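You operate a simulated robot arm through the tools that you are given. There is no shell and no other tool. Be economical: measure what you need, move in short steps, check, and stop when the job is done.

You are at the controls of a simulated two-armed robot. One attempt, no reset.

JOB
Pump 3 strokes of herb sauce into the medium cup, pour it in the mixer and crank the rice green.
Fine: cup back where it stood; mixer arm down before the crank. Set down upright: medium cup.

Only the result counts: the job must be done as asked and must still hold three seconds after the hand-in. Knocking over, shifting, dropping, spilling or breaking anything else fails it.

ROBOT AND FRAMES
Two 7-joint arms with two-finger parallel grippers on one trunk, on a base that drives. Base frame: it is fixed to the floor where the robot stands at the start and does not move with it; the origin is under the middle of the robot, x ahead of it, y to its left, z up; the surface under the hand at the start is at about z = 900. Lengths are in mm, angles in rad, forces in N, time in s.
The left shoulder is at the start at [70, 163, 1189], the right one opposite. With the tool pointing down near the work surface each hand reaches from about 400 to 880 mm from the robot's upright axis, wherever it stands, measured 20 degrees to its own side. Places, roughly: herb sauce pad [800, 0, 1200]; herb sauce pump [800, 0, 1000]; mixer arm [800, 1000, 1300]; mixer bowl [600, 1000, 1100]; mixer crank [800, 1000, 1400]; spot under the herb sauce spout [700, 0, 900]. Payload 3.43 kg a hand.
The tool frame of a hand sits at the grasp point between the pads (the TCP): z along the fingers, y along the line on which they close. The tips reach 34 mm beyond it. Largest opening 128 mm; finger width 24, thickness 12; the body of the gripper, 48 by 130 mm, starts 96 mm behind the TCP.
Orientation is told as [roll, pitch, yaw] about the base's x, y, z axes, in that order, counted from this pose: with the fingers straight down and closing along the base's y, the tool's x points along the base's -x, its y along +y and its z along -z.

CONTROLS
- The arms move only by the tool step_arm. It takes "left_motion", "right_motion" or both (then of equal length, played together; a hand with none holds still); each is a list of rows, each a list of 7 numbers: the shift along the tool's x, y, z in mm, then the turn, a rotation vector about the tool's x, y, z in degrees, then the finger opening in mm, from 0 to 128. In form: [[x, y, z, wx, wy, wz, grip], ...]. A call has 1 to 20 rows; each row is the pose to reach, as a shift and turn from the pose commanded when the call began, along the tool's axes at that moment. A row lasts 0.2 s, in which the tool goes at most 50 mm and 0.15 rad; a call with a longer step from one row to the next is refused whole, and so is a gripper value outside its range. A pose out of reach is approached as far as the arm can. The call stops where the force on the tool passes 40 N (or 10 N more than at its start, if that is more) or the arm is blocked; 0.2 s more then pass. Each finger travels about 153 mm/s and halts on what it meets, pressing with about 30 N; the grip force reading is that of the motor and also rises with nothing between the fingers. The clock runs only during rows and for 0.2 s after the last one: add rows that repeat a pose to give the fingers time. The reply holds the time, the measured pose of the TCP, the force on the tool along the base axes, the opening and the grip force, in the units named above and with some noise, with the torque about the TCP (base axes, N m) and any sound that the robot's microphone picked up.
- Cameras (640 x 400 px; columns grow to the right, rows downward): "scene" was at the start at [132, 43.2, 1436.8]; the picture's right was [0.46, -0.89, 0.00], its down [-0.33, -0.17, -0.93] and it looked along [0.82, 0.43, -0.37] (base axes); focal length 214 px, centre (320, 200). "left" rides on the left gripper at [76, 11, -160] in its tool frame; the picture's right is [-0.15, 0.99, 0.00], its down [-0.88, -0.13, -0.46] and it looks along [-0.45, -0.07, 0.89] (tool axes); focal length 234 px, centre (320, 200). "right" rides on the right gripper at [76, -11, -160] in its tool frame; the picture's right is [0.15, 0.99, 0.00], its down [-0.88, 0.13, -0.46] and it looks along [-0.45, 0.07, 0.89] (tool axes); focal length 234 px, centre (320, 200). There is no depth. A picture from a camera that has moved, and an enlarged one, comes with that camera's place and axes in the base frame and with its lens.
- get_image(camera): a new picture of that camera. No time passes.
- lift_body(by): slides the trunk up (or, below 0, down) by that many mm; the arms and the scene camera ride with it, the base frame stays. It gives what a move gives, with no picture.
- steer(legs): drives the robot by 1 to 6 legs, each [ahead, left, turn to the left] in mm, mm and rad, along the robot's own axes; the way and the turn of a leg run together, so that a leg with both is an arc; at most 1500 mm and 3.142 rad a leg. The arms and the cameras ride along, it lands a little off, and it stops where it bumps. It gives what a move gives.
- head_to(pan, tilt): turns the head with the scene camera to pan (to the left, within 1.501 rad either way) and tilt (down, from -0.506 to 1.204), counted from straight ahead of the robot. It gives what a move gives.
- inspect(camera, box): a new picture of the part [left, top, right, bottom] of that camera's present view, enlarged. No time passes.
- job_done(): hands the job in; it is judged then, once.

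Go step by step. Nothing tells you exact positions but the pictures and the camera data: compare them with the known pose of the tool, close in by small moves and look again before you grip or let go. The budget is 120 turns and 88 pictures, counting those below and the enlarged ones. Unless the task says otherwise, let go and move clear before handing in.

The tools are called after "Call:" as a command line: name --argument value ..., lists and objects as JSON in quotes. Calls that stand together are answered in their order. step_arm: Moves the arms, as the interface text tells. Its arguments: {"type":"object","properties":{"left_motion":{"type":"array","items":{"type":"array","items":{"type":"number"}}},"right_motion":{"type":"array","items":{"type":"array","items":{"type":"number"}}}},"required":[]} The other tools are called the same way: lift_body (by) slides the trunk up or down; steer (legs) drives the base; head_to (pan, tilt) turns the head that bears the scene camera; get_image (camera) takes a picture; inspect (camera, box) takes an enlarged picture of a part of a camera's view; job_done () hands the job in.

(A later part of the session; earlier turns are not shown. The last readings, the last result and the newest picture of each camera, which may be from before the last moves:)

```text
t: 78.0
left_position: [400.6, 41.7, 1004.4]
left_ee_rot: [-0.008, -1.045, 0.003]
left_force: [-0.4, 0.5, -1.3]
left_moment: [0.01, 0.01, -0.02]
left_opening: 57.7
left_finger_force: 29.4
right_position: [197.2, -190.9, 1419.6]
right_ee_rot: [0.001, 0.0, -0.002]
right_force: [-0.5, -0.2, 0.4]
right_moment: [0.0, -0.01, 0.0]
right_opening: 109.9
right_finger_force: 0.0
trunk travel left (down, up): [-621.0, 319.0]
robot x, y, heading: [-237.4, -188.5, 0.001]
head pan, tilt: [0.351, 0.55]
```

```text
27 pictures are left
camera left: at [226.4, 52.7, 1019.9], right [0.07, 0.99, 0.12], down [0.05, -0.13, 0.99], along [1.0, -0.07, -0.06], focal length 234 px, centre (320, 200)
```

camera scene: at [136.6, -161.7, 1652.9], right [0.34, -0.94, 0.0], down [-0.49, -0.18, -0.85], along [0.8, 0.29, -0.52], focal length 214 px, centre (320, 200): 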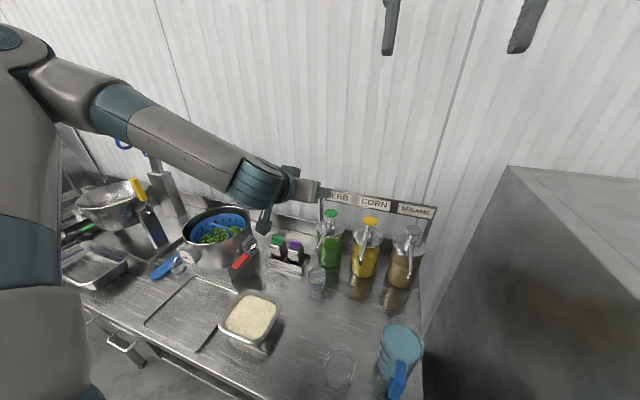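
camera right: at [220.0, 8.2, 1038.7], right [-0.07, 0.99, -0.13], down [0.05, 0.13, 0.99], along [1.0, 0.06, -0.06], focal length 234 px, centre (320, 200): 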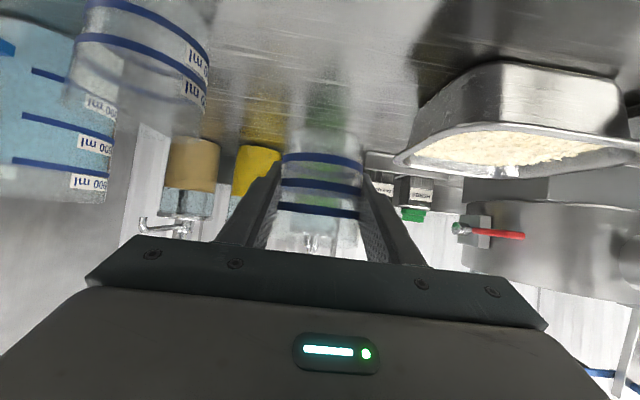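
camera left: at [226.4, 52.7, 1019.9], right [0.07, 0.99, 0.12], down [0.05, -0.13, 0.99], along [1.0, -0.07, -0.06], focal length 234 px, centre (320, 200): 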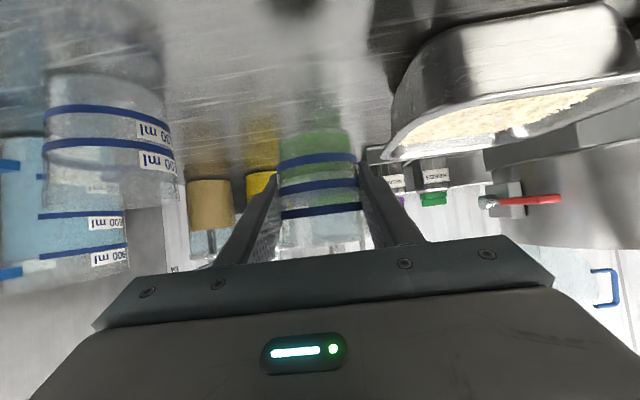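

Cup is held with sauce. I raise the trunk 285 mm and drive left towards the mixer (bowl centre triangulates to ≈ (602, 993), rim z ≈ 1147).

Call:
lift_body --by 285

Call:
steer --legs '[[0, 985, 0]]'

Call:
head_to --pan 0.3 --tilt 0.5

Call:
get_image --camera "scene"

Call:
get_image --camera "left"

```text
t: 80.9
left_position: [401.4, 42.2, 1290.2]
left_ee_rot: [-0.008, -1.046, 0.004]
left_force: [0.3, -0.7, -1.2]
left_moment: [-0.02, 0.02, 0.0]
left_opening: 57.2
left_finger_force: 30.2
right_position: [197.6, -191.9, 1705.0]
right_ee_rot: [0.0, 0.001, -0.002]
right_force: [-0.2, -0.5, 0.1]
right_moment: [0.01, -0.01, 0.03]
right_opening: 110.1
right_finger_force: 0.0
trunk travel left (down, up): [-906.0, 34.0]
robot x, y, heading: [-237.8, -187.3, -0.005]
head pan, tilt: [0.351, 0.55]
```

```text
t: 86.0
left_position: [399.7, 1023.9, 1289.7]
left_ee_rot: [-0.007, -1.045, 0.015]
left_force: [0.2, 0.7, -1.0]
left_moment: [-0.04, 0.01, 0.0]
left_opening: 57.6
left_finger_force: 30.2
right_position: [197.4, 789.8, 1705.6]
right_ee_rot: [0.001, -0.003, 0.005]
right_force: [-0.6, 0.4, 0.1]
right_moment: [0.0, -0.02, 0.0]
right_opening: 109.8
right_finger_force: 0.0
trunk travel left (down, up): [-906.0, 34.0]
robot x, y, heading: [-243.4, 792.9, 0.003]
head pan, tilt: [0.351, 0.55]
```

```text
t: 86.6
left_position: [399.9, 1025.5, 1289.0]
left_ee_rot: [-0.007, -1.045, 0.012]
left_force: [0.2, -0.2, -0.9]
left_moment: [0.0, 0.01, 0.01]
left_opening: 57.6
left_finger_force: 29.4
right_position: [197.4, 789.7, 1705.5]
right_ee_rot: [0.001, -0.002, 0.005]
right_force: [-0.5, -0.1, 0.5]
right_moment: [0.03, 0.07, 0.0]
right_opening: 110.0
right_finger_force: 0.0
trunk travel left (down, up): [-906.0, 34.0]
robot x, y, heading: [-240.1, 790.0, -0.0]
head pan, tilt: [0.3, 0.499]
```

```text
26 pictures are left
camera scene: at [-104.8, 816.6, 1662.5], right [0.3, -0.95, 0.0], down [-0.46, -0.14, -0.88], along [0.84, 0.26, -0.48], focal length 214 px, centre (320, 200)
```

scene: 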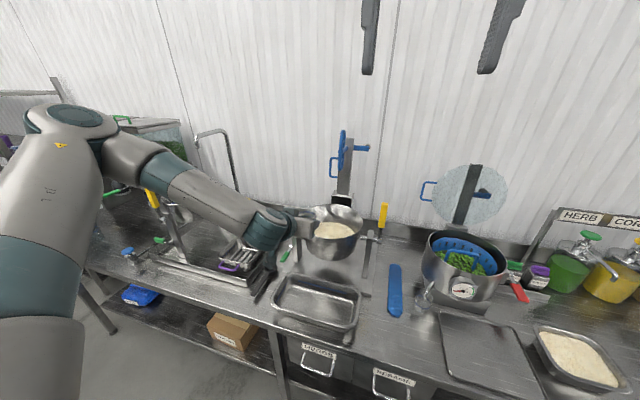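

```text
25 pictures are left
camera left: at [224.5, 1034.7, 1305.3], right [0.07, 0.99, 0.12], down [0.05, -0.13, 0.99], along [1.0, -0.06, -0.06], focal length 234 px, centre (320, 200)
```

left: 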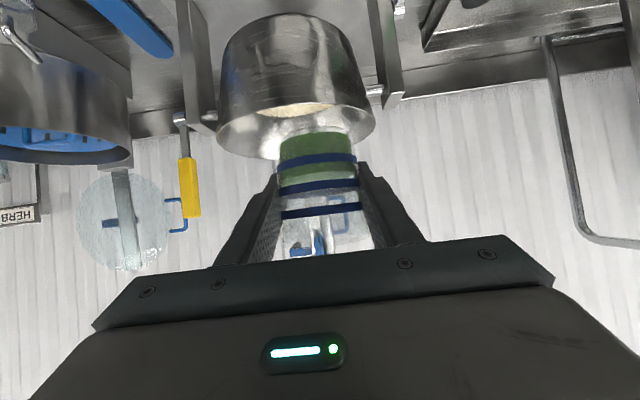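

I drive 205 mm ahead to bring the cup over the bowl, a bit to the +y side since I will tip it towards -y.

Call:
steer --legs '[[203, 0, 0]]'

Call:
get_image --camera "scene"

```text
t: 88.2
left_position: [597.1, 1026.0, 1292.2]
left_ee_rot: [-0.009, -1.047, 0.012]
left_force: [0.1, -0.2, -1.2]
left_moment: [0.01, 0.02, -0.01]
left_opening: 57.5
left_finger_force: 29.5
right_position: [393.8, 791.9, 1707.2]
right_ee_rot: [0.003, -0.005, 0.007]
right_force: [0.0, -0.4, 1.0]
right_moment: [0.02, -0.11, -0.01]
right_opening: 110.0
right_finger_force: 0.0
trunk travel left (down, up): [-906.0, 34.0]
robot x, y, heading: [-39.6, 786.3, 0.0]
head pan, tilt: [0.3, 0.499]
```

```text
24 pictures are left
camera scene: at [91.6, 817.9, 1663.1], right [0.3, -0.95, 0.0], down [-0.45, -0.14, -0.88], along [0.84, 0.26, -0.48], focal length 214 px, centre (320, 200)
```

scene: 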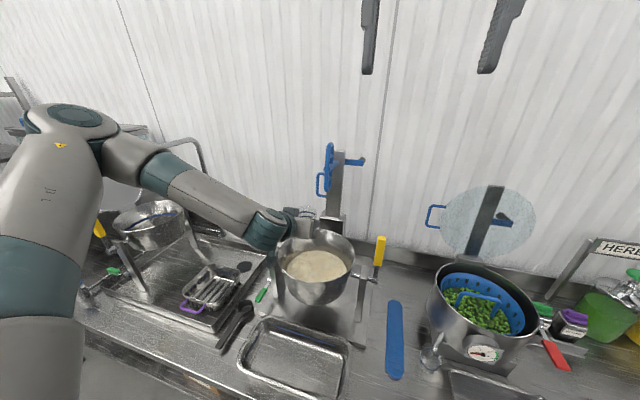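

The bowl centre reads ≈ (595, 986); the lip will come over it. I tip the cup 30° about base x first and check it goes as expected.

Call:
step_arm --left_motion '[[0, 0, 0, -3, 0, 5.2, 45], [0, 0, 0, -6, 0, 10.4, 45], [0, 0, 0, -9, 0, 15.6, 45], [0, 0, 0, -12, 0, 20.8, 45], [0, 0, 0, -15, 0, 26, 45]]'

Call:
inspect --camera "scene" --box '[220, 140, 420, 320]'

```text
t: 89.5
left_position: [601.5, 1025.8, 1290.4]
left_ee_rot: [0.852, -0.849, -0.707]
left_force: [-0.6, -0.2, -1.4]
left_moment: [0.0, 0.0, 0.03]
left_opening: 57.6
left_finger_force: 29.7
right_position: [399.2, 791.5, 1705.9]
right_ee_rot: [-0.002, -0.002, 0.006]
right_force: [0.1, -0.1, -0.8]
right_moment: [-0.01, 0.0, -0.04]
right_opening: 110.1
right_finger_force: 0.1
trunk travel left (down, up): [-906.0, 34.0]
robot x, y, heading: [-41.6, 789.5, 0.001]
head pan, tilt: [0.3, 0.499]
```

```text
2.22 times, centred on (320, 230) of scene
camera zoom: at [97.5, 818.1, 1662.6], right [0.3, -0.95, 0.0], down [-0.46, -0.14, -0.88], along [0.84, 0.26, -0.48], focal length 477 px, centre (320, 133)
```

zoom: 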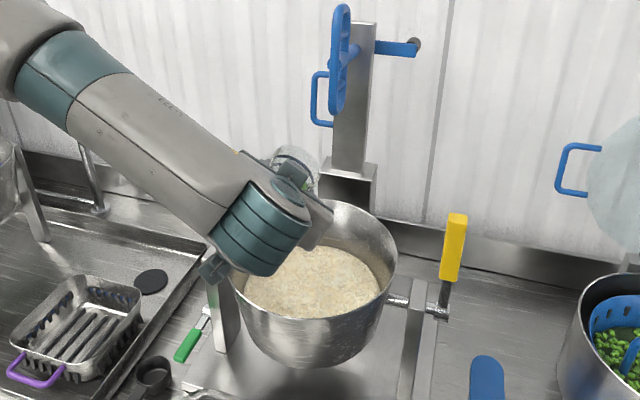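

The cup tips towards -y over the bowl as planned. I continue slowly to 120° and hold to drain.

Call:
step_arm --left_motion '[[0, 0, 0, -3, 0, 5.2, 45], [0, 0, 0, -6, 0, 10.4, 45], [0, 0, 0, -9, 0, 15.6, 45], [0, 0, 0, -12, 0, 20.8, 45], [0, 0, 0, -15, 0, 26, 45], [0, 0, 0, -18, 0, 31.2, 45], [0, 0, 0, -21, 0, 36.4, 45], [0, 0, 0, -24, 0, 41.6, 45], [0, 0, 0, -27, 0, 46.8, 45], [0, 0, 0, -30, 0, 52, 45], [0, 0, 0, -33, 0, 57.2, 45], [0, 0, 0, -36, 0, 62.4, 45], [0, 0, 0, -39, 0, 67.5, 45], [0, 0, 0, -42, 0, 72.7, 45], [0, 0, 0, -45, 0, 77.9, 45], [0, 0, 0, -45, 0, 77.9, 45], [0, 0, 0, -45, 0, 77.9, 45], [0, 0, 0, -45, 0, 77.9, 45]]'

Call:
inspect --camera "scene" --box '[220, 140, 420, 320]'

```text
t: 93.2
left_position: [636.2, 1118.0, 1370.1]
left_ee_rot: [1.846, 0.446, -0.982]
left_force: [-0.3, -0.5, -1.1]
left_moment: [-0.03, -0.01, 0.0]
left_opening: 57.5
left_finger_force: 29.9
left hand out of reach, approached as far as the arm can: row 2, 3, 4, 5, 6, 7, 8, 9, 10, 11, 12, 13, 14, 15, 16, 17, 18
right_position: [398.8, 792.0, 1706.7]
right_ee_rot: [0.002, -0.001, 0.006]
right_force: [-0.1, -0.1, 0.3]
right_moment: [-0.01, -0.02, 0.03]
right_opening: 110.0
right_finger_force: 0.1
trunk travel left (down, up): [-906.0, 34.0]
robot x, y, heading: [-39.2, 788.3, 0.003]
head pan, tilt: [0.3, 0.499]
```

```text
2.22 times, centred on (320, 230) of scene
camera zoom: at [97.4, 817.9, 1662.5], right [0.3, -0.95, 0.0], down [-0.46, -0.14, -0.88], along [0.84, 0.26, -0.48], focal length 477 px, centre (320, 133)
```

zoom: 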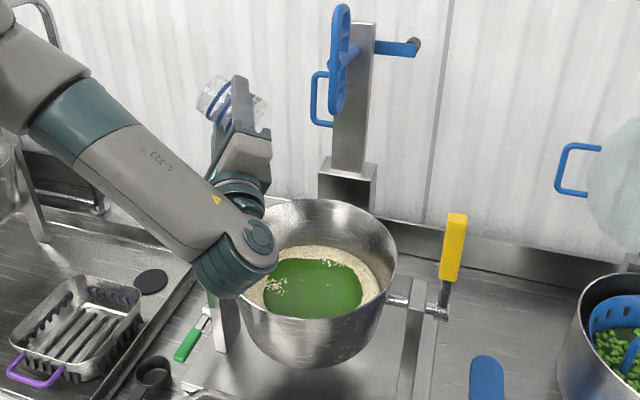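

The sauce is in the bowl, though the arm wandered up while tipping. I zoom to see whether the cup is empty and the counter clean.

Call:
inspect --camera "scene" --box '[265, 165, 355, 215]'

Call:
inspect --camera "scene" --box '[265, 215, 385, 310]'

```text
7.11 times, centred on (310, 190) of scene
camera zoom: at [97.4, 817.9, 1662.5], right [0.3, -0.95, 0.0], down [-0.46, -0.14, -0.88], along [0.84, 0.26, -0.48], focal length 1525 px, centre (391, 271)
```

zoom: 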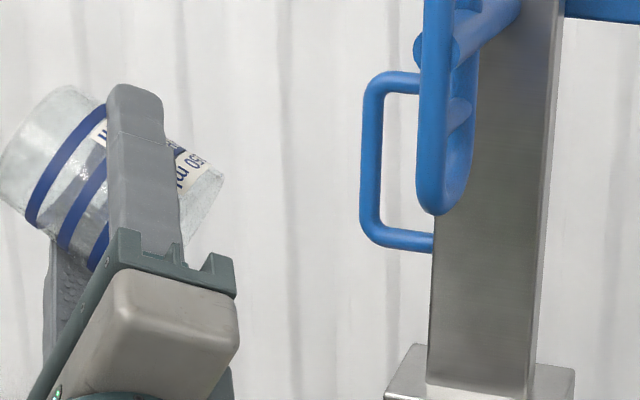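

```text
4.21 times, centred on (325, 262) of scene
camera zoom: at [97.4, 817.9, 1662.5], right [0.3, -0.95, 0.0], down [-0.46, -0.14, -0.88], along [0.84, 0.26, -0.48], focal length 903 px, centre (299, -63)
```

zoom: 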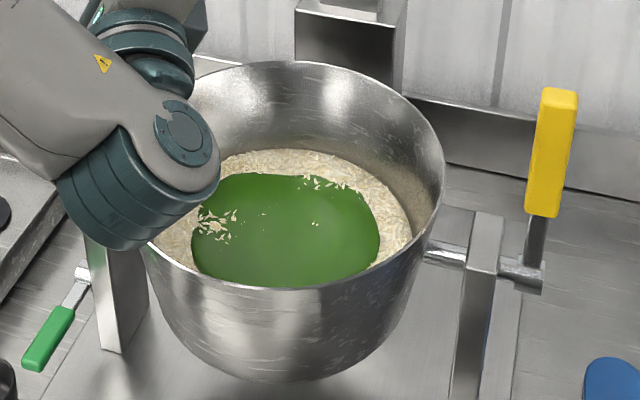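

The cup is empty and everything is in the bowl. I turn the cup upright again in place.

Call:
step_arm --left_motion '[[0, 0, 0, 3.75, 0, -6.5, 45], [0, 0, 0, 7.5, 0, -13, 45], [0, 0, 0, 11.25, 0, -19.5, 45], [0, 0, 0, 15, 0, -26, 45], [0, 0, 0, 18.75, 0, -32.5, 45], [0, 0, 0, 22.5, 0, -39, 45], [0, 0, 0, 26.25, 0, -45.5, 45], [0, 0, 0, 30, 0, -52, 45], [0, 0, 0, 33.75, 0, -58.5, 45], [0, 0, 0, 37.5, 0, -65, 45], [0, 0, 0, 41.25, 0, -71.4, 45], [0, 0, 0, 45, 0, -77.9, 45], [0, 0, 0, 48.75, 0, -84.4, 45], [0, 0, 0, 52.5, 0, -90.9, 45], [0, 0, 0, 56.25, 0, -97.4, 45], [0, 0, 0, 60, 0, -103.9, 45]]'

Call:
get_image --camera "scene"

```text
t: 96.7
left_position: [637.2, 1119.9, 1369.8]
left_ee_rot: [-0.012, -1.047, 0.016]
left_force: [0.7, 0.6, 0.2]
left_moment: [0.04, 0.0, 0.0]
left_opening: 57.6
left_finger_force: 30.1
right_position: [398.9, 791.6, 1705.5]
right_ee_rot: [-0.001, 0.0, 0.005]
right_force: [0.4, 1.0, -0.4]
right_moment: [-0.02, 0.02, 0.02]
right_opening: 109.8
right_finger_force: 0.1
trunk travel left (down, up): [-906.0, 34.0]
robot x, y, heading: [-43.5, 788.3, 0.005]
head pan, tilt: [0.3, 0.499]
```

```text
19 pictures are left
camera scene: at [97.0, 818.8, 1662.6], right [0.3, -0.95, 0.0], down [-0.46, -0.14, -0.88], along [0.84, 0.26, -0.48], focal length 214 px, centre (320, 200)
```

scene: 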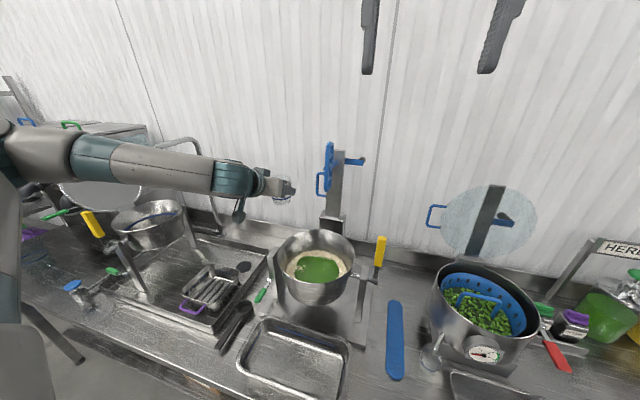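

Upright again. Now back off, restore the hand's carry pose, and drive right to the cup's place.

Call:
steer --legs '[[-203, 0, 0]]'

Call:
step_arm --left_motion '[[22, -23, 1, 0, 0, 0, 45], [45, -47, 2, 0, 0, 0, 45], [67, -70, 4, 0, 0, 0, 45], [89, -94, 5, 0, 0, 0, 45], [89, -94, 5, 0, 0, 0, 45]]'

Call:
steer --legs '[[0, -1002, 0]]'

Call:
lift_body --by -275

Call:
get_image --camera "left"

```text
t: 98.3
left_position: [440.3, 1119.0, 1367.2]
left_ee_rot: [-0.008, -1.041, 0.014]
left_force: [0.6, -0.1, 0.0]
left_moment: [0.01, 0.02, -0.02]
left_opening: 57.7
left_finger_force: 30.2
right_position: [203.8, 791.7, 1704.8]
right_ee_rot: [0.002, 0.003, 0.007]
right_force: [0.6, -1.0, 0.4]
right_moment: [0.03, 0.05, 0.01]
right_opening: 109.8
right_finger_force: 0.0
trunk travel left (down, up): [-906.0, 34.0]
robot x, y, heading: [-240.0, 790.1, 0.006]
head pan, tilt: [0.3, 0.499]
```

```text
t: 99.5
left_position: [396.1, 1023.5, 1290.9]
left_ee_rot: [-0.009, -1.045, 0.014]
left_force: [0.2, -0.1, 0.3]
left_moment: [-0.02, 0.01, 0.01]
left_opening: 57.6
left_finger_force: 30.4
right_position: [198.5, 792.6, 1706.4]
right_ee_rot: [0.002, 0.0, 0.007]
right_force: [1.1, 0.7, -0.8]
right_moment: [0.0, 0.01, 0.0]
right_opening: 110.1
right_finger_force: 0.0
trunk travel left (down, up): [-906.0, 34.0]
robot x, y, heading: [-241.2, 790.5, 0.005]
head pan, tilt: [0.3, 0.499]
```

```text
t: 104.7
left_position: [401.5, 22.3, 1290.7]
left_ee_rot: [-0.01, -1.044, 0.025]
left_force: [-0.1, 0.0, -0.6]
left_moment: [-0.03, -0.02, -0.01]
left_opening: 57.6
left_finger_force: 29.8
right_position: [206.1, -211.9, 1705.6]
right_ee_rot: [0.0, -0.001, 0.015]
right_force: [0.0, -0.1, -0.8]
right_moment: [-0.03, 0.01, 0.03]
right_opening: 110.2
right_finger_force: 0.1
trunk travel left (down, up): [-906.0, 34.0]
robot x, y, heading: [-233.1, -221.9, 0.01]
head pan, tilt: [0.3, 0.499]
```

```text
t: 107.5
left_position: [402.0, 20.8, 1015.9]
left_ee_rot: [-0.007, -1.047, 0.022]
left_force: [-0.9, 0.4, -0.7]
left_moment: [0.0, 0.02, 0.02]
left_opening: 57.3
left_finger_force: 29.8
right_position: [205.1, -214.3, 1431.6]
right_ee_rot: [0.0, -0.001, 0.013]
right_force: [1.5, -0.1, 0.9]
right_moment: [-0.01, 0.0, 0.02]
right_opening: 110.2
right_finger_force: 0.2
trunk travel left (down, up): [-631.0, 309.0]
robot x, y, heading: [-233.4, -219.2, 0.015]
head pan, tilt: [0.3, 0.499]
```

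```text
18 pictures are left
camera left: at [226.6, 28.8, 1032.1], right [0.06, 0.99, 0.12], down [0.05, -0.13, 0.99], along [1.0, -0.05, -0.06], focal length 234 px, centre (320, 200)
```

left: 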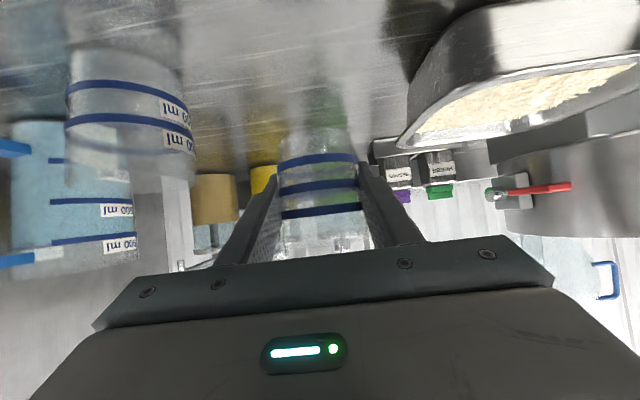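

I'm over the home spot (TCP (402, 21) vs. (398, 22) at pick-up). Lower the last 71 mm with the small correction.

Call:
step_arm --left_motion '[[20, 0, 8, 0, 0, 0, 45], [38, 1, 18, 0, 0, 0, 45], [50, 1, 24, 0, 0, 0, 45], [58, 1, 29, 0, 0, 0, 45], [63, 1, 32, 0, 0, 0, 45], [63, 1, 32, 0, 0, 0, 45]]'

Call:
get_image --camera "left"

```text
t: 108.9
left_position: [397.7, 21.6, 945.2]
left_ee_rot: [-0.009, -1.047, 0.023]
left_force: [0.9, 0.8, -0.2]
left_moment: [0.01, -0.01, 0.01]
left_opening: 57.2
left_finger_force: 29.9
right_position: [205.8, -213.2, 1429.7]
right_ee_rot: [0.001, -0.002, 0.016]
right_force: [0.0, 0.2, 0.3]
right_moment: [-0.02, 0.0, -0.02]
right_opening: 110.0
right_finger_force: 0.2
trunk travel left (down, up): [-631.0, 309.0]
robot x, y, heading: [-232.9, -222.2, 0.012]
head pan, tilt: [0.3, 0.499]
```

```text
17 pictures are left
camera left: at [222.8, 29.8, 960.9], right [0.06, 0.99, 0.12], down [0.05, -0.13, 0.99], along [1.0, -0.05, -0.06], focal length 234 px, centre (320, 200)
```

left: 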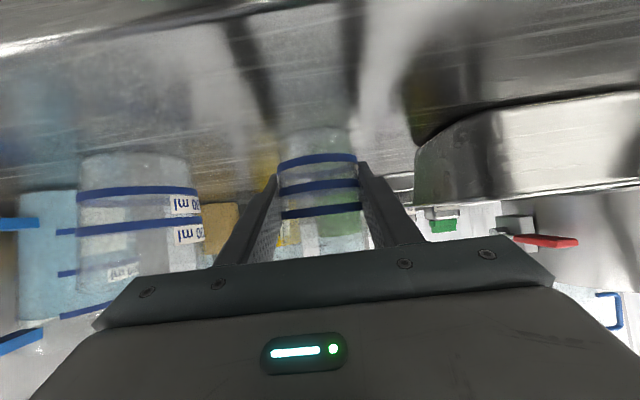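

The view matches the pick-up picture. Release, then back up and away.

Call:
step_arm --left_motion '[[0, 0, 0, 0, 0, 0, 62], [0, 0, 0, 0, 0, 0, 75], [0, 0, 0, 0, 0, 0, 95], [0, 0, 0, 0, 0, 0, 100], [0, 0, -18, 0, 0, 0, 100], [-20, 0, -35, 0, 0, 0, 100], [-50, 0, -55, 0, 0, 0, 100], [-85, 0, -75, 0, 0, 0, 100], [-115, 0, -101, 0, 0, 0, 100]]'

Call:
lift_body --by 150

Call:
head_to --pan 0.2 --tilt 0.6

Call:
get_image --camera "scene"

```text
t: 110.9
left_position: [366.0, 21.7, 1099.0]
left_ee_rot: [-0.006, -1.045, 0.023]
left_force: [-0.2, -1.1, 0.2]
left_moment: [-0.02, 0.02, -0.03]
left_opening: 100.2
left_finger_force: 0.1
right_position: [203.5, -214.0, 1430.9]
right_ee_rot: [0.001, -0.001, 0.016]
right_force: [-0.2, 0.5, 1.4]
right_moment: [0.02, -0.02, 0.02]
right_opening: 109.6
right_finger_force: 0.1
trunk travel left (down, up): [-631.0, 309.0]
robot x, y, heading: [-233.0, -218.9, 0.016]
head pan, tilt: [0.3, 0.499]
```

```text
t: 112.6
left_position: [368.3, 21.7, 1246.3]
left_ee_rot: [-0.009, -1.045, 0.023]
left_force: [0.3, 1.0, 0.0]
left_moment: [-0.01, 0.02, 0.05]
left_opening: 100.0
left_finger_force: 0.0
right_position: [206.3, -213.0, 1580.8]
right_ee_rot: [0.001, -0.001, 0.014]
right_force: [-0.2, -0.2, 0.4]
right_moment: [-0.02, -0.03, -0.01]
right_opening: 110.1
right_finger_force: 0.1
trunk travel left (down, up): [-781.0, 159.0]
robot x, y, heading: [-232.4, -220.0, 0.013]
head pan, tilt: [0.3, 0.499]
```

```text
t: 113.3
left_position: [368.7, 22.3, 1246.7]
left_ee_rot: [-0.011, -1.046, 0.023]
left_force: [-1.0, 0.6, 0.9]
left_moment: [0.0, -0.01, 0.02]
left_opening: 99.7
left_finger_force: 0.0
right_position: [206.1, -213.1, 1581.1]
right_ee_rot: [0.0, -0.001, 0.015]
right_force: [0.2, -0.3, -0.2]
right_moment: [0.01, -0.02, 0.0]
right_opening: 109.9
right_finger_force: 0.1
trunk travel left (down, up): [-781.0, 159.0]
robot x, y, heading: [-231.6, -215.6, 0.01]
head pan, tilt: [0.201, 0.6]
```

```text
16 pictures are left
camera scene: at [-96.4, -199.8, 1528.5], right [0.21, -0.98, 0.0], down [-0.55, -0.12, -0.83], along [0.81, 0.18, -0.56], focal length 214 px, centre (320, 200)
```

scene: 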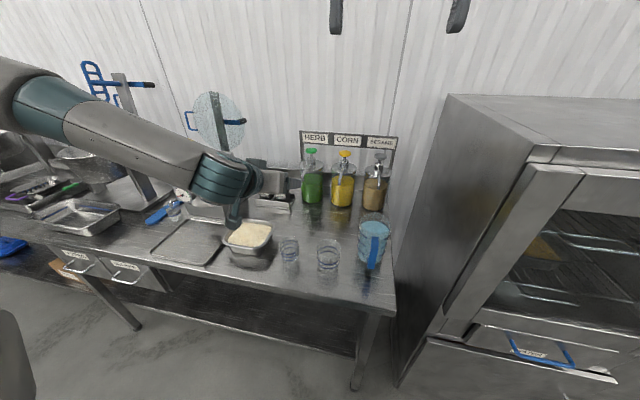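

The medium cup stands upright at its spot. Now to the mixer; I'll drive there and look at the arm, its U-handle and crank from two cameras.

Call:
steer --legs '[[0, 1020, 0]]'

Call:
inspect --camera "left" --box '[160, 100, 480, 300]'

Call:
head_to --pan 0.2 --tilt 0.3

Call:
inspect --camera "scene" --box '[230, 100, 430, 300]'

```text
t: 118.6
left_position: [360.3, 1031.3, 1247.2]
left_ee_rot: [-0.006, -1.047, 0.014]
left_force: [0.9, 0.5, 0.5]
left_moment: [-0.01, 0.01, 0.01]
left_opening: 100.3
left_finger_force: 0.0
right_position: [196.2, 798.6, 1580.5]
right_ee_rot: [0.001, -0.003, 0.007]
right_force: [-0.5, -0.8, 0.5]
right_moment: [0.01, -0.02, 0.03]
right_opening: 110.2
right_finger_force: 0.0
trunk travel left (down, up): [-781.0, 159.0]
robot x, y, heading: [-241.5, 797.4, 0.007]
head pan, tilt: [0.201, 0.6]
```

```text
2.00 times, centred on (320, 200) of left
camera zoom: at [186.3, 1042.2, 1262.9], right [0.07, 0.99, 0.12], down [0.05, -0.13, 0.99], along [1.0, -0.06, -0.06], focal length 468 px, centre (320, 200)
```

zoom: 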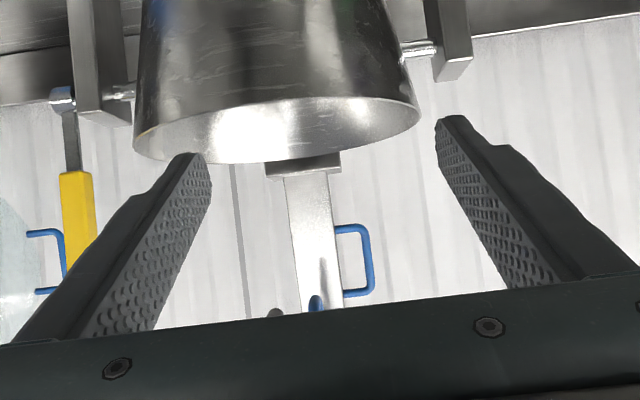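

```text
t: 119.4
left_position: [361.6, 1033.1, 1247.4]
left_ee_rot: [-0.008, -1.045, 0.014]
left_force: [0.1, 0.1, -1.0]
left_moment: [0.01, 0.04, -0.04]
left_opening: 100.1
left_finger_force: 0.2
right_position: [196.1, 799.8, 1579.3]
right_ee_rot: [0.0, -0.001, 0.006]
right_force: [-0.6, -0.4, 0.5]
right_moment: [-0.02, 0.01, 0.03]
right_opening: 110.2
right_finger_force: 0.1
trunk travel left (down, up): [-781.0, 159.0]
robot x, y, heading: [-242.0, 798.0, 0.01]
head pan, tilt: [0.201, 0.3]
```

```text
2.00 times, centred on (330, 200) of scene
camera zoom: at [-100.6, 817.0, 1555.9], right [0.2, -0.98, 0.0], down [-0.29, -0.06, -0.95], along [0.93, 0.19, -0.3], focal length 429 px, centre (300, 200)
```

zoom: 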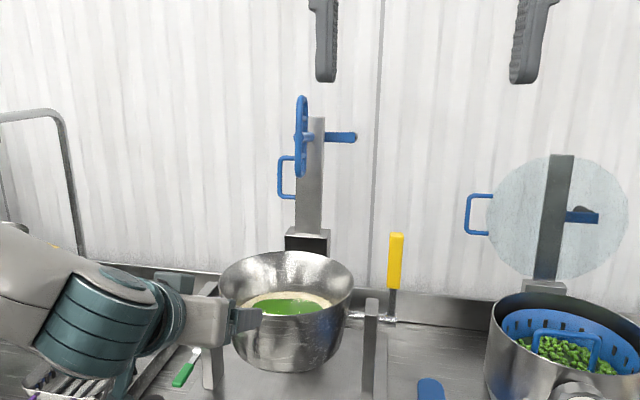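

I need a clear view of the arm's head: which part is paddle, which crank.

Call:
inspect --camera "scene" --box '[310, 140, 365, 225]'

```text
4.71 times, centred on (338, 182) of scene
camera zoom: at [-100.6, 817.0, 1555.9], right [0.2, -0.98, 0.0], down [-0.29, -0.06, -0.95], along [0.93, 0.19, -0.3], focal length 1009 px, centre (238, 282)
```

zoom: 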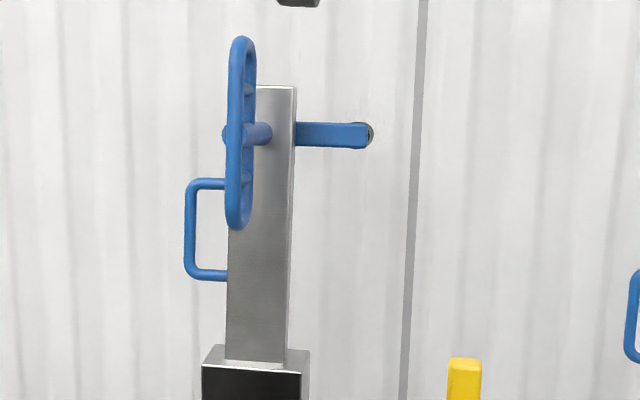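

Now it is clear: the arm leans back 25° from a hinge near (790, 980, 1190), the paddle sits on a shaft in front, the crank with knob behind, and the U-handle bar is near (850, 1060, 1305). I'll position the robot so the left hand can pinch the U-handle bar.

Call:
lift_body --by 60

Call:
steer --legs '[[0, 90, 0], [215, 0, 0]]'

Call:
step_arm --left_motion '[[0, 0, 15, 4.3, 0, 2.5, 80], [0, 0, 30, 8.7, 0, 5, 60], [0, 0, 45, 13, 0, 7.5, 44], [0, 0, 45, 13, 0, 7.5, 44]]'

Call:
get_image --camera "left"

```text
t: 120.4
left_position: [360.9, 1033.6, 1307.1]
left_ee_rot: [-0.009, -1.045, 0.014]
left_force: [-0.2, 0.0, 0.0]
left_moment: [-0.01, 0.02, 0.0]
left_opening: 99.9
left_finger_force: 0.1
right_position: [197.5, 798.7, 1640.2]
right_ee_rot: [0.002, -0.001, 0.006]
right_force: [-0.2, -0.9, -0.2]
right_moment: [0.02, 0.02, -0.01]
right_opening: 110.0
right_finger_force: 0.1
trunk travel left (down, up): [-841.0, 99.0]
robot x, y, heading: [-235.0, 795.2, 0.008]
head pan, tilt: [0.201, 0.3]
```

```text
t: 122.7
left_position: [570.3, 1125.1, 1309.5]
left_ee_rot: [-0.006, -1.05, 0.017]
left_force: [0.0, 0.1, -0.2]
left_moment: [0.02, 0.03, 0.05]
left_opening: 100.2
left_finger_force: 0.1
right_position: [405.3, 889.8, 1642.3]
right_ee_rot: [0.001, -0.004, 0.011]
right_force: [-1.0, -0.9, 0.6]
right_moment: [0.02, -0.05, 0.01]
right_opening: 110.0
right_finger_force: 0.1
trunk travel left (down, up): [-841.0, 99.0]
robot x, y, heading: [-31.2, 891.1, 0.012]
head pan, tilt: [0.201, 0.3]
```

```text
t: 123.7
left_position: [614.6, 1127.7, 1283.8]
left_ee_rot: [-0.008, -1.046, -0.247]
left_force: [0.8, 0.4, 0.0]
left_moment: [-0.03, -0.02, 0.01]
left_opening: 44.0
left_finger_force: 0.1
right_position: [411.8, 893.0, 1641.0]
right_ee_rot: [0.001, -0.001, 0.011]
right_force: [-0.1, 0.0, 0.8]
right_moment: [-0.04, 0.04, -0.01]
right_opening: 110.0
right_finger_force: 0.1
trunk travel left (down, up): [-841.0, 99.0]
robot x, y, heading: [-29.0, 885.8, 0.011]
head pan, tilt: [0.201, 0.3]
```

```text
12 pictures are left
camera left: at [447.7, 1181.7, 1299.9], right [0.32, 0.94, 0.12], down [0.01, -0.13, 0.99], along [0.95, -0.31, -0.06], focal length 234 px, centre (320, 200)
```

left: 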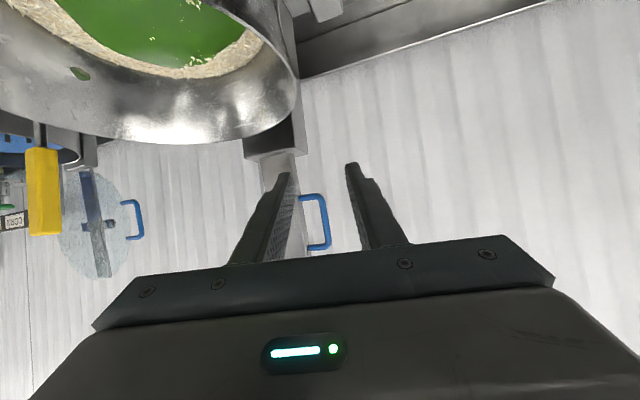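

The bar measures (850, 1056, 1312). I move to a pre-grasp 80 mm before it and check.

Call:
step_arm --left_motion '[[-36, -3, 30, 0, 0, 0, 44], [-72, -6, 60, 0, 0, 0, 44], [-108, -8, 90, 0, 0, 0, 44], [-143, -11, 120, 0, 0, 0, 44], [-143, -11, 120, 0, 0, 0, 44]]'

Call:
get_image --camera "left"

```text
t: 124.9
left_position: [780.7, 1073.4, 1347.1]
left_ee_rot: [-0.009, -1.046, -0.242]
left_force: [-0.2, 0.1, -0.1]
left_moment: [0.01, 0.02, -0.04]
left_opening: 43.9
left_finger_force: 0.0
right_position: [412.8, 893.9, 1641.8]
right_ee_rot: [0.0, -0.002, 0.01]
right_force: [0.1, -0.3, 0.1]
right_moment: [0.0, 0.02, -0.01]
right_opening: 109.9
right_finger_force: 0.1
trunk travel left (down, up): [-841.0, 99.0]
robot x, y, heading: [-24.3, 888.8, 0.01]
head pan, tilt: [0.201, 0.3]
```

```text
11 pictures are left
camera left: at [614.3, 1128.4, 1362.9], right [0.32, 0.94, 0.12], down [0.01, -0.13, 0.99], along [0.95, -0.31, -0.06], focal length 234 px, centre (320, 200)
```

left: 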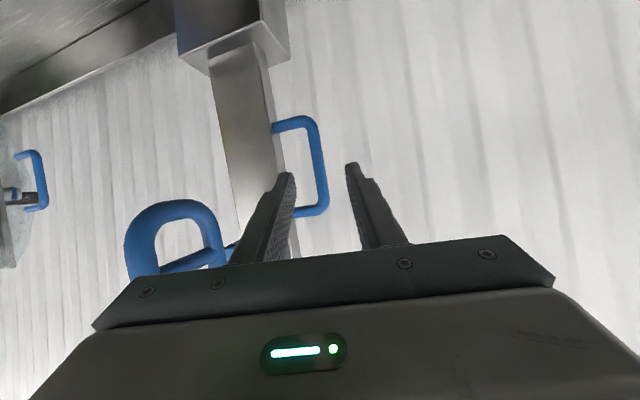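

The bar runs right between the fingers. Advance 80 mm along the fingers and close.

Call:
step_arm --left_motion '[[0, 0, 20, 0, 0, 0, 44], [0, 0, 40, 0, 0, 0, 44], [0, 0, 60, 0, 0, 0, 44], [0, 0, 78, 0, 0, 0, 44], [0, 0, 78, 0, 0, 0, 25], [0, 0, 78, 0, 0, 0, 10], [0, 0, 78, 0, 0, 0, 0], [0, 0, 78, 0, 0, 0, 0]]'

Call:
get_image --camera "left"

```text
t: 126.7
left_position: [830.2, 1060.6, 1313.1]
left_ee_rot: [-0.005, -1.047, -0.254]
left_force: [-11.6, -24.4, -6.2]
left_moment: [-1.37, -0.09, 0.07]
left_opening: 12.2
left_finger_force: 44.8
left hand out of reach, approached as far as the arm can: row 3, 4, 5, 6, 7, 8
right_position: [409.7, 885.9, 1640.5]
right_ee_rot: [0.004, -0.003, 0.009]
right_force: [-0.5, -0.5, 0.8]
right_moment: [0.0, 0.03, 0.01]
right_opening: 109.9
right_finger_force: 0.1
trunk travel left (down, up): [-841.0, 99.0]
robot x, y, heading: [-27.5, 886.7, 0.009]
head pan, tilt: [0.201, 0.3]
```

```text
10 pictures are left
camera left: at [663.7, 1115.4, 1329.5], right [0.32, 0.94, 0.12], down [0.01, -0.14, 0.99], along [0.95, -0.32, -0.06], focal length 234 px, centre (320, 200)
```

left: 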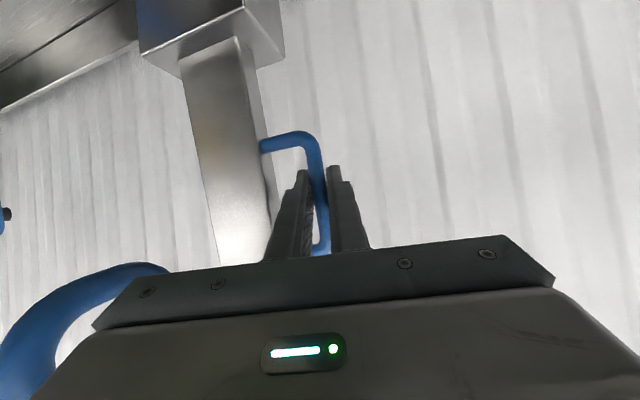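

The bar is gripped (12 mm). I pull the arm forward along its arc about the hinge, first 30°, letting the bar pivot in the pads.

Call:
step_arm --left_motion '[[0.8, -3.9, -17.4, -0.4, -2.9, 0.6, 0], [3.9, -8.1, -34.7, -0.7, -5.8, 1.3, 0], [9.1, -12.4, -51.3, -1.1, -8.7, 1.9, 0], [16.6, -16.8, -67, -1.5, -11.6, 2.5, 0], [16.6, -16.8, -67, -1.5, -11.6, 2.5, 0]]'

```text
t: 127.4
left_position: [793.7, 1060.8, 1321.6]
left_ee_rot: [0.069, -1.15, -0.329]
left_force: [1.9, -13.8, -10.1]
left_moment: [1.2, -0.74, 0.14]
left_opening: 11.7
left_finger_force: 45.0
right_position: [413.3, 890.7, 1640.8]
right_ee_rot: [0.001, -0.001, 0.008]
right_force: [-0.4, 1.0, -0.2]
right_moment: [-0.06, -0.01, 0.01]
right_opening: 110.3
right_finger_force: 0.0
trunk travel left (down, up): [-841.0, 99.0]
robot x, y, heading: [-26.4, 887.0, 0.006]
head pan, tilt: [0.201, 0.3]
stopped in row 3 (left hand): the force on the tool passed its limit at 48 N (the readings are from after the stop); the commanded pose is now the measured one
```

It moves well (about 16°), stopping only on force. I continue with a corrected, finer arc.

Call:
step_arm --left_motion '[[3.8, -6, -10.1, -0.3, -1.9, 0.5, 0], [8.9, -9.2, -20.5, -0.5, -3.9, 0.9, 0], [15, -12.4, -30.5, -0.8, -5.8, 1.4, 0], [21.8, -15.5, -39.6, -1.1, -7.7, 1.8, 0], [29.5, -18.6, -48.3, -1.3, -9.6, 2.3, 0], [37.9, -21.7, -56.2, -1.6, -11.6, 2.7, 0]]'

Call:
inspect --camera "scene" --box '[230, 100, 430, 300]'

```text
t: 128.8
left_position: [729.0, 1062.1, 1308.0]
left_ee_rot: [0.348, -1.341, -0.586]
left_force: [15.0, -7.4, -20.0]
left_moment: [1.08, -1.02, 0.8]
left_opening: 14.6
left_finger_force: 44.8
right_position: [419.1, 891.1, 1637.3]
right_ee_rot: [0.001, 0.004, 0.01]
right_force: [0.6, 0.1, -0.4]
right_moment: [-0.05, -0.02, 0.01]
right_opening: 110.3
right_finger_force: 0.1
trunk travel left (down, up): [-841.0, 99.0]
robot x, y, heading: [-27.1, 884.8, 0.007]
head pan, tilt: [0.201, 0.3]
```

```text
2.00 times, centred on (330, 200) of scene
camera zoom: at [122.0, 907.1, 1615.2], right [0.21, -0.98, 0.0], down [-0.29, -0.06, -0.95], along [0.93, 0.2, -0.3], focal length 429 px, centre (300, 200)
```

zoom: 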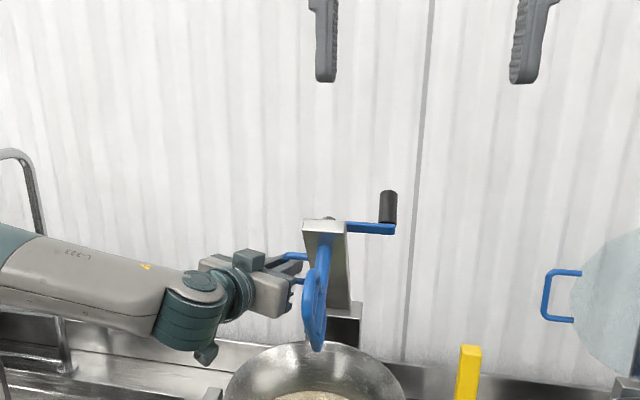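

The arm is ~30° past vertical and the crank knob shows on its back. I continue another ~45° down along the arc.

Call:
step_arm --left_motion '[[6.9, -2.6, -7.3, -0.3, -2.1, 0.5, 0], [14.3, -5.1, -14.1, -0.6, -4.3, 1, 0], [22.4, -7.6, -20.2, -0.8, -6.4, 1.5, 0], [31, -9.9, -25.4, -1.1, -8.5, 2, 0], [40, -12.1, -30, -1.4, -10.7, 2.5, 0], [49.5, -14.2, -33.8, -1.7, -12.8, 2.9, 0], [59.3, -16.2, -36.7, -2, -14.9, 3.4, 0], [69.2, -17.9, -38.8, -2.2, -17, 3.9, 0], [79.5, -19.6, -40.1, -2.5, -19.2, 4.4, 0]]'

```text
t: 130.8
left_position: [669.9, 1064.4, 1249.6]
left_ee_rot: [2.096, -1.387, -2.334]
left_force: [25.4, -19.2, -17.7]
left_moment: [0.89, -0.19, 1.45]
left_opening: 16.6
left_finger_force: 45.0
left hand out of reach, approached as far as the arm can: row 8, 9
right_position: [418.8, 886.6, 1638.3]
right_ee_rot: [0.003, 0.002, 0.004]
right_force: [-0.1, 0.8, 0.1]
right_moment: [-0.03, -0.04, 0.0]
right_opening: 110.3
right_finger_force: 0.2
trunk travel left (down, up): [-841.0, 99.0]
robot x, y, heading: [-25.2, 884.9, -0.0]
head pan, tilt: [0.201, 0.3]
stopped in row 9 (left hand): the force on the tool passed its limit at 43 N (the readings are from after the stop); the commanded pose is now the measured one
```

Call:
inspect --camera "scene" --box '[230, 150, 430, 350]'

```text
2.00 times, centred on (330, 250) of scene
camera zoom: at [121.5, 904.2, 1615.3], right [0.2, -0.98, 0.0], down [-0.29, -0.06, -0.95], along [0.93, 0.19, -0.3], focal length 429 px, centre (300, 100)
```

zoom: 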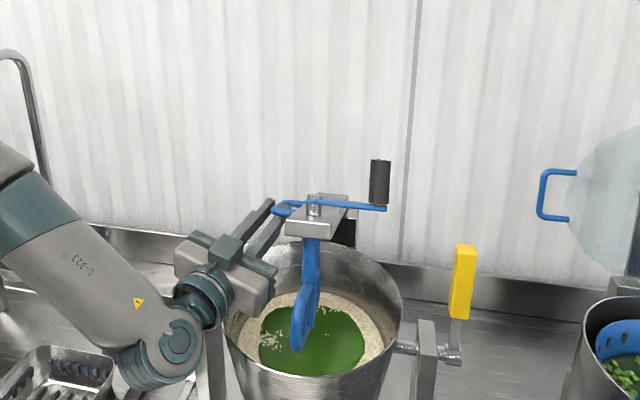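

The arm is nearly down with the paddle entering the bowl. I release the bar and withdraw the fingers straight back; then I'll press the arm the rest of the way.

Call:
step_arm --left_motion '[[0, 0, 0, 0, 0, 0, 30], [0, 0, 0, 0, 0, 0, 44], [0, 0, -10, 0, 0, 0, 44], [0, 0, -25, 0, 0, 0, 44], [0, 0, -45, 0, 0, 0, 44], [0, 0, -65, 0, 0, 0, 44], [0, 0, -85, 0, 0, 0, 44], [0, 0, -105, 0, 0, 0, 44], [0, 0, -125, 0, 0, 0, 44]]'

Call:
inspect --camera "scene" --box '[230, 150, 430, 350]'

```text
t: 132.8
left_position: [546.4, 1099.2, 1241.4]
left_ee_rot: [2.159, -1.385, -2.393]
left_force: [0.0, 0.4, 0.2]
left_moment: [-0.01, -0.03, -0.01]
left_opening: 43.8
left_finger_force: 0.0
left hand out of reach, approached as far as the arm can: row 9
right_position: [412.0, 890.0, 1640.1]
right_ee_rot: [0.001, -0.002, 0.009]
right_force: [0.3, 0.5, 0.2]
right_moment: [-0.01, 0.01, -0.02]
right_opening: 110.1
right_finger_force: 0.0
trunk travel left (down, up): [-841.0, 99.0]
robot x, y, heading: [-27.7, 889.1, 0.003]
head pan, tilt: [0.201, 0.3]
```

```text
2.00 times, centred on (330, 250) of scene
camera zoom: at [114.8, 907.0, 1615.9], right [0.2, -0.98, 0.0], down [-0.29, -0.06, -0.96], along [0.94, 0.19, -0.3], focal length 429 px, centre (300, 100)
```

zoom: 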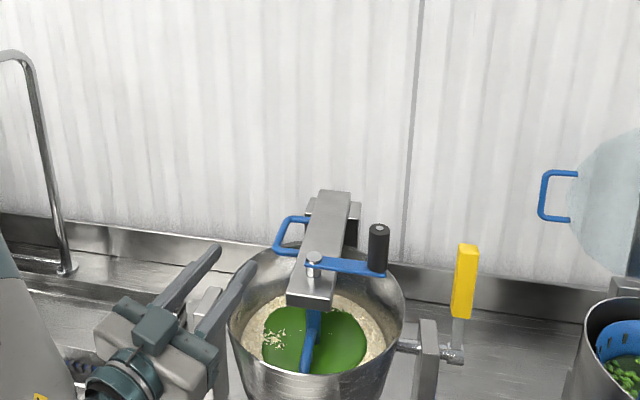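

The arm is fully down by itself. The crank centre is about (595, 983) with its knob at (580, 901), z 1245–1307. I back off, sidestep left, and bring the right hand above the knob.

Call:
steer --legs '[[-150, 0, 0], [0, 170, 0]]'

Call:
step_arm --right_motion '[[0, -25, 40, 0, 0, 0, 100], [0, -50, 80, 0, 0, 0, 90], [0, -75, 120, 0, 0, 0, 80], [0, -100, 160, 0, 0, 0, 70], [0, -125, 200, 0, 0, 0, 70], [0, -140, 240, 0, 0, 0, 70]]'

Call:
steer --legs '[[150, 0, 0]]'

Call:
get_image --camera "right"

```text
t: 135.2
left_position: [395.5, 1263.4, 1241.4]
left_ee_rot: [2.151, -1.381, -2.384]
left_force: [0.4, -0.2, 0.0]
left_moment: [0.01, 0.03, 0.02]
left_opening: 43.8
left_finger_force: 0.1
right_position: [262.5, 1053.2, 1641.8]
right_ee_rot: [0.005, -0.002, 0.007]
right_force: [0.4, -0.6, 0.4]
right_moment: [0.05, 0.03, 0.0]
right_opening: 110.0
right_finger_force: 0.0
trunk travel left (down, up): [-841.0, 99.0]
robot x, y, heading: [-173.8, 1057.3, 0.003]
head pan, tilt: [0.201, 0.3]
```

```text
t: 136.7
left_position: [397.5, 1265.8, 1241.7]
left_ee_rot: [2.156, -1.384, -2.393]
left_force: [-0.2, 0.9, -0.5]
left_moment: [0.02, -0.02, -0.01]
left_opening: 43.9
left_finger_force: 0.1
right_position: [265.4, 916.8, 1400.0]
right_ee_rot: [0.004, -0.002, 0.006]
right_force: [0.5, 0.7, -0.1]
right_moment: [0.03, 0.05, 0.01]
right_opening: 70.0
right_finger_force: 0.0
trunk travel left (down, up): [-841.0, 99.0]
robot x, y, heading: [-178.7, 1054.9, 0.002]
head pan, tilt: [0.201, 0.3]
```

```text
t: 138.0
left_position: [543.3, 1265.1, 1242.8]
left_ee_rot: [2.169, -1.383, -2.402]
left_force: [-0.1, 0.4, 0.2]
left_moment: [-0.03, 0.01, 0.04]
left_opening: 44.0
left_finger_force: 0.1
right_position: [411.5, 917.4, 1401.8]
right_ee_rot: [0.0, -0.002, 0.005]
right_force: [0.0, -0.8, 0.3]
right_moment: [-0.02, -0.02, 0.0]
right_opening: 70.1
right_finger_force: 0.1
trunk travel left (down, up): [-841.0, 99.0]
robot x, y, heading: [-26.8, 1055.2, 0.007]
head pan, tilt: [0.201, 0.3]
```

```text
6 pictures are left
camera right: at [334.2, 904.9, 1560.5], right [-0.15, 0.99, 0.0], down [0.88, 0.13, 0.46], along [0.45, 0.07, -0.89], focal length 234 px, centre (320, 200)
```

right: 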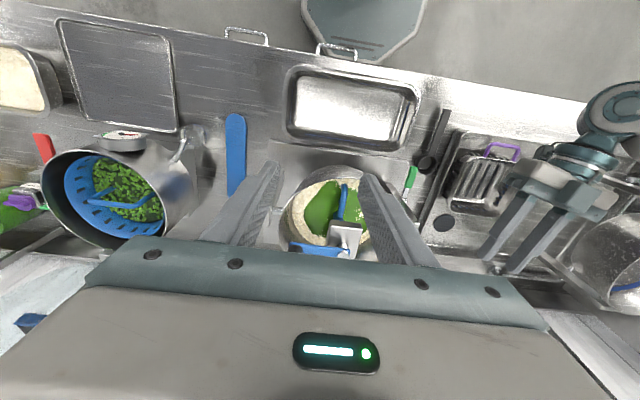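

The crank centre re-measures at (590, 985). I move above the knob and check.

Call:
step_arm --right_motion '[[-44, -4, 5, 0, 0, 0, 70], [-88, -8, 10, 0, 0, 0, 70], [-132, -12, 20, 0, 0, 0, 70], [-176, -16, 40, 0, 0, 0, 70], [-176, -16, 50, 0, 0, 0, 70]]'

Call:
get_image --camera "right"

```text
t: 139.2
left_position: [545.8, 1265.9, 1242.0]
left_ee_rot: [2.161, -1.383, -2.395]
left_force: [-0.4, 0.5, 0.2]
left_moment: [0.0, -0.01, 0.01]
left_opening: 43.8
left_finger_force: 0.0
right_position: [589.7, 902.9, 1351.3]
right_ee_rot: [0.001, -0.005, 0.006]
right_force: [-0.9, 0.0, -0.3]
right_moment: [0.02, -0.03, 0.02]
right_opening: 69.9
right_finger_force: 0.1
trunk travel left (down, up): [-841.0, 99.0]
robot x, y, heading: [-29.1, 1057.0, 0.002]
head pan, tilt: [0.201, 0.3]
```

```text
5 pictures are left
camera right: at [513.1, 889.4, 1510.3], right [-0.15, 0.99, 0.0], down [0.88, 0.13, 0.46], along [0.45, 0.07, -0.89], focal length 234 px, centre (320, 200)
```

right: 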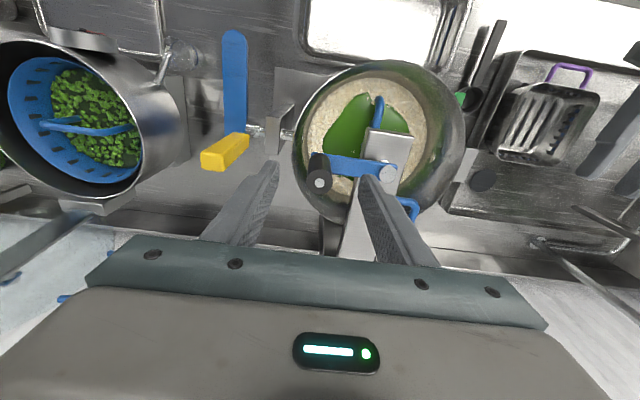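

Knob centre (598, 903), shaft (597, 984), crank radius 81. I go down over the knob and grip it.

Call:
step_arm --right_motion '[[-8, 0, 10, 0, 0, 0, 56], [-8, 0, 30, 0, 0, 0, 56], [-8, 0, 50, 0, 0, 0, 56], [-8, 0, 62, 0, 0, 0, 56], [-8, 0, 62, 0, 0, 0, 40], [-8, 0, 62, 0, 0, 0, 25], [-8, 0, 62, 0, 0, 0, 16], [-8, 0, 62, 0, 0, 0, 16]]'

```text
t: 141.0
left_position: [546.8, 1266.4, 1241.2]
left_ee_rot: [2.162, -1.384, -2.399]
left_force: [0.0, 1.1, -0.1]
left_moment: [0.02, 0.02, -0.03]
left_opening: 44.1
left_finger_force: 0.1
right_position: [598.5, 904.7, 1289.4]
right_ee_rot: [0.003, -0.001, 0.004]
right_force: [-1.1, 3.9, -4.2]
right_moment: [-0.27, -0.61, 0.04]
right_opening: 26.7
right_finger_force: 45.0
trunk travel left (down, up): [-841.0, 99.0]
robot x, y, heading: [-24.7, 1051.9, 0.007]
head pan, tilt: [0.201, 0.3]
```

Gripped. A first quarter turn to test the circle.

Call:
step_arm --right_motion '[[20.7, 2.7, 0, 0, 0, 0, 16], [40, 10.7, 0, 0, 0, 0, 16], [56.6, 23.4, 0, 0, 0, 0, 16], [69.3, 40, 0, 0, 0, 0, 16], [77.3, 59.3, 0, 0, 0, 0, 16], [80, 80, 0, 0, 0, 0, 16]]'

```text
t: 142.4
left_position: [542.7, 1267.0, 1243.1]
left_ee_rot: [2.172, -1.382, -2.407]
left_force: [0.0, 0.3, -0.2]
left_moment: [-0.01, -0.03, -0.04]
left_opening: 43.9
left_finger_force: 0.2
right_position: [512.5, 984.9, 1288.7]
right_ee_rot: [0.001, 0.0, 0.005]
right_force: [-15.7, -0.9, -5.0]
right_moment: [0.01, 1.13, 0.01]
right_opening: 26.7
right_finger_force: 45.0
trunk travel left (down, up): [-841.0, 99.0]
robot x, y, heading: [-26.6, 1054.2, -0.004]
head pan, tilt: [0.201, 0.3]
```

The quarter turn works; the reading says the centre is nearer (591, 985). I correct and do a full turn.

Call:
step_arm --right_motion '[[3.6, 24.7, 0, 0, 0, 0, 16], [-7.8, 47, 0, 0, 0, 0, 16], [-25.5, 64.7, 0, 0, 0, 0, 16], [-47.8, 76.1, 0, 0, 0, 0, 16], [-72.5, 80, 0, 0, 0, 0, 16], [-97.2, 76.1, 0, 0, 0, 0, 16], [-119.5, 64.7, 0, 0, 0, 0, 16], [-137.2, 47, 0, 0, 0, 0, 16], [-148.6, 24.7, 0, 0, 0, 0, 16], [-152.5, 0, 0, 0, 0, 0, 16], [-148.6, -24.7, 0, 0, 0, 0, 16], [-137.2, -47, 0, 0, 0, 0, 16], [-119.5, -64.7, 0, 0, 0, 0, 16], [-97.2, -76.1, 0, 0, 0, 0, 16], [-72.5, -80, 0, 0, 0, 0, 16], [-47.8, -76.1, 0, 0, 0, 0, 16], [-25.5, -64.7, 0, 0, 0, 0, 16], [-7.8, -47, 0, 0, 0, 0, 16], [3.6, -24.7, 0, 0, 0, 0, 16], [7.5, 0, 0, 0, 0, 0, 16]]'

```text
t: 143.8
left_position: [547.2, 1271.8, 1239.2]
left_ee_rot: [2.16, -1.385, -2.392]
left_force: [-0.7, 0.0, 0.0]
left_moment: [-0.02, -0.02, 0.06]
left_opening: 44.0
left_finger_force: 0.0
right_position: [610.1, 1072.0, 1289.8]
right_ee_rot: [0.012, -0.007, 0.019]
right_force: [4.4, 28.1, -6.3]
right_moment: [-1.14, -0.66, 0.15]
right_opening: 27.2
right_finger_force: 44.8
trunk travel left (down, up): [-841.0, 99.0]
robot x, y, heading: [-29.4, 1056.5, 0.012]
head pan, tilt: [0.201, 0.3]
stopped in row 7 (right hand): the force on the tool passed its limit at 41 N (the readings are from after the stop); the commanded pose is now the measured one
```

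Fitting the three measured points gives the true circle: centre (596.6, 989), radius 84. Full turn with that.

Call:
step_arm --right_motion '[[-24.7, -8, 0, 0, 0, 0, 16], [-46, -23.5, 0, 0, 0, 0, 16], [-61.5, -44.8, 0, 0, 0, 0, 16], [-69.7, -69.9, 0, 0, 0, 0, 16], [-69.7, -96.1, 0, 0, 0, 0, 16], [-61.5, -121.2, 0, 0, 0, 0, 16], [-46, -142.5, 0, 0, 0, 0, 16], [-24.7, -158, 0, 0, 0, 0, 16], [0.4, -166.2, 0, 0, 0, 0, 16], [26.6, -166.2, 0, 0, 0, 0, 16], [51.7, -158, 0, 0, 0, 0, 16], [73, -142.5, 0, 0, 0, 0, 16], [88.5, -121.2, 0, 0, 0, 0, 16], [96.7, -96.1, 0, 0, 0, 0, 16], [96.7, -69.9, 0, 0, 0, 0, 16], [88.5, -44.8, 0, 0, 0, 0, 16], [73, -23.5, 0, 0, 0, 0, 16], [51.7, -8, 0, 0, 0, 0, 16], [26.6, 0.2, 0, 0, 0, 0, 16], [0.4, 0.2, 0, 0, 0, 0, 16]]'

```text
t: 148.0
left_position: [548.4, 1274.4, 1239.9]
left_ee_rot: [2.172, -1.391, -2.404]
left_force: [-1.0, 0.2, 0.4]
left_moment: [-0.04, -0.02, -0.04]
left_opening: 43.9
left_finger_force: 0.0
right_position: [611.7, 1072.5, 1289.0]
right_ee_rot: [0.007, -0.007, 0.013]
right_force: [4.9, 28.7, -2.6]
right_moment: [-1.42, 0.76, 0.21]
right_opening: 26.5
right_finger_force: 45.2
trunk travel left (down, up): [-841.0, 99.0]
robot x, y, heading: [-23.9, 1057.1, 0.009]
head pan, tilt: [0.201, 0.3]
```

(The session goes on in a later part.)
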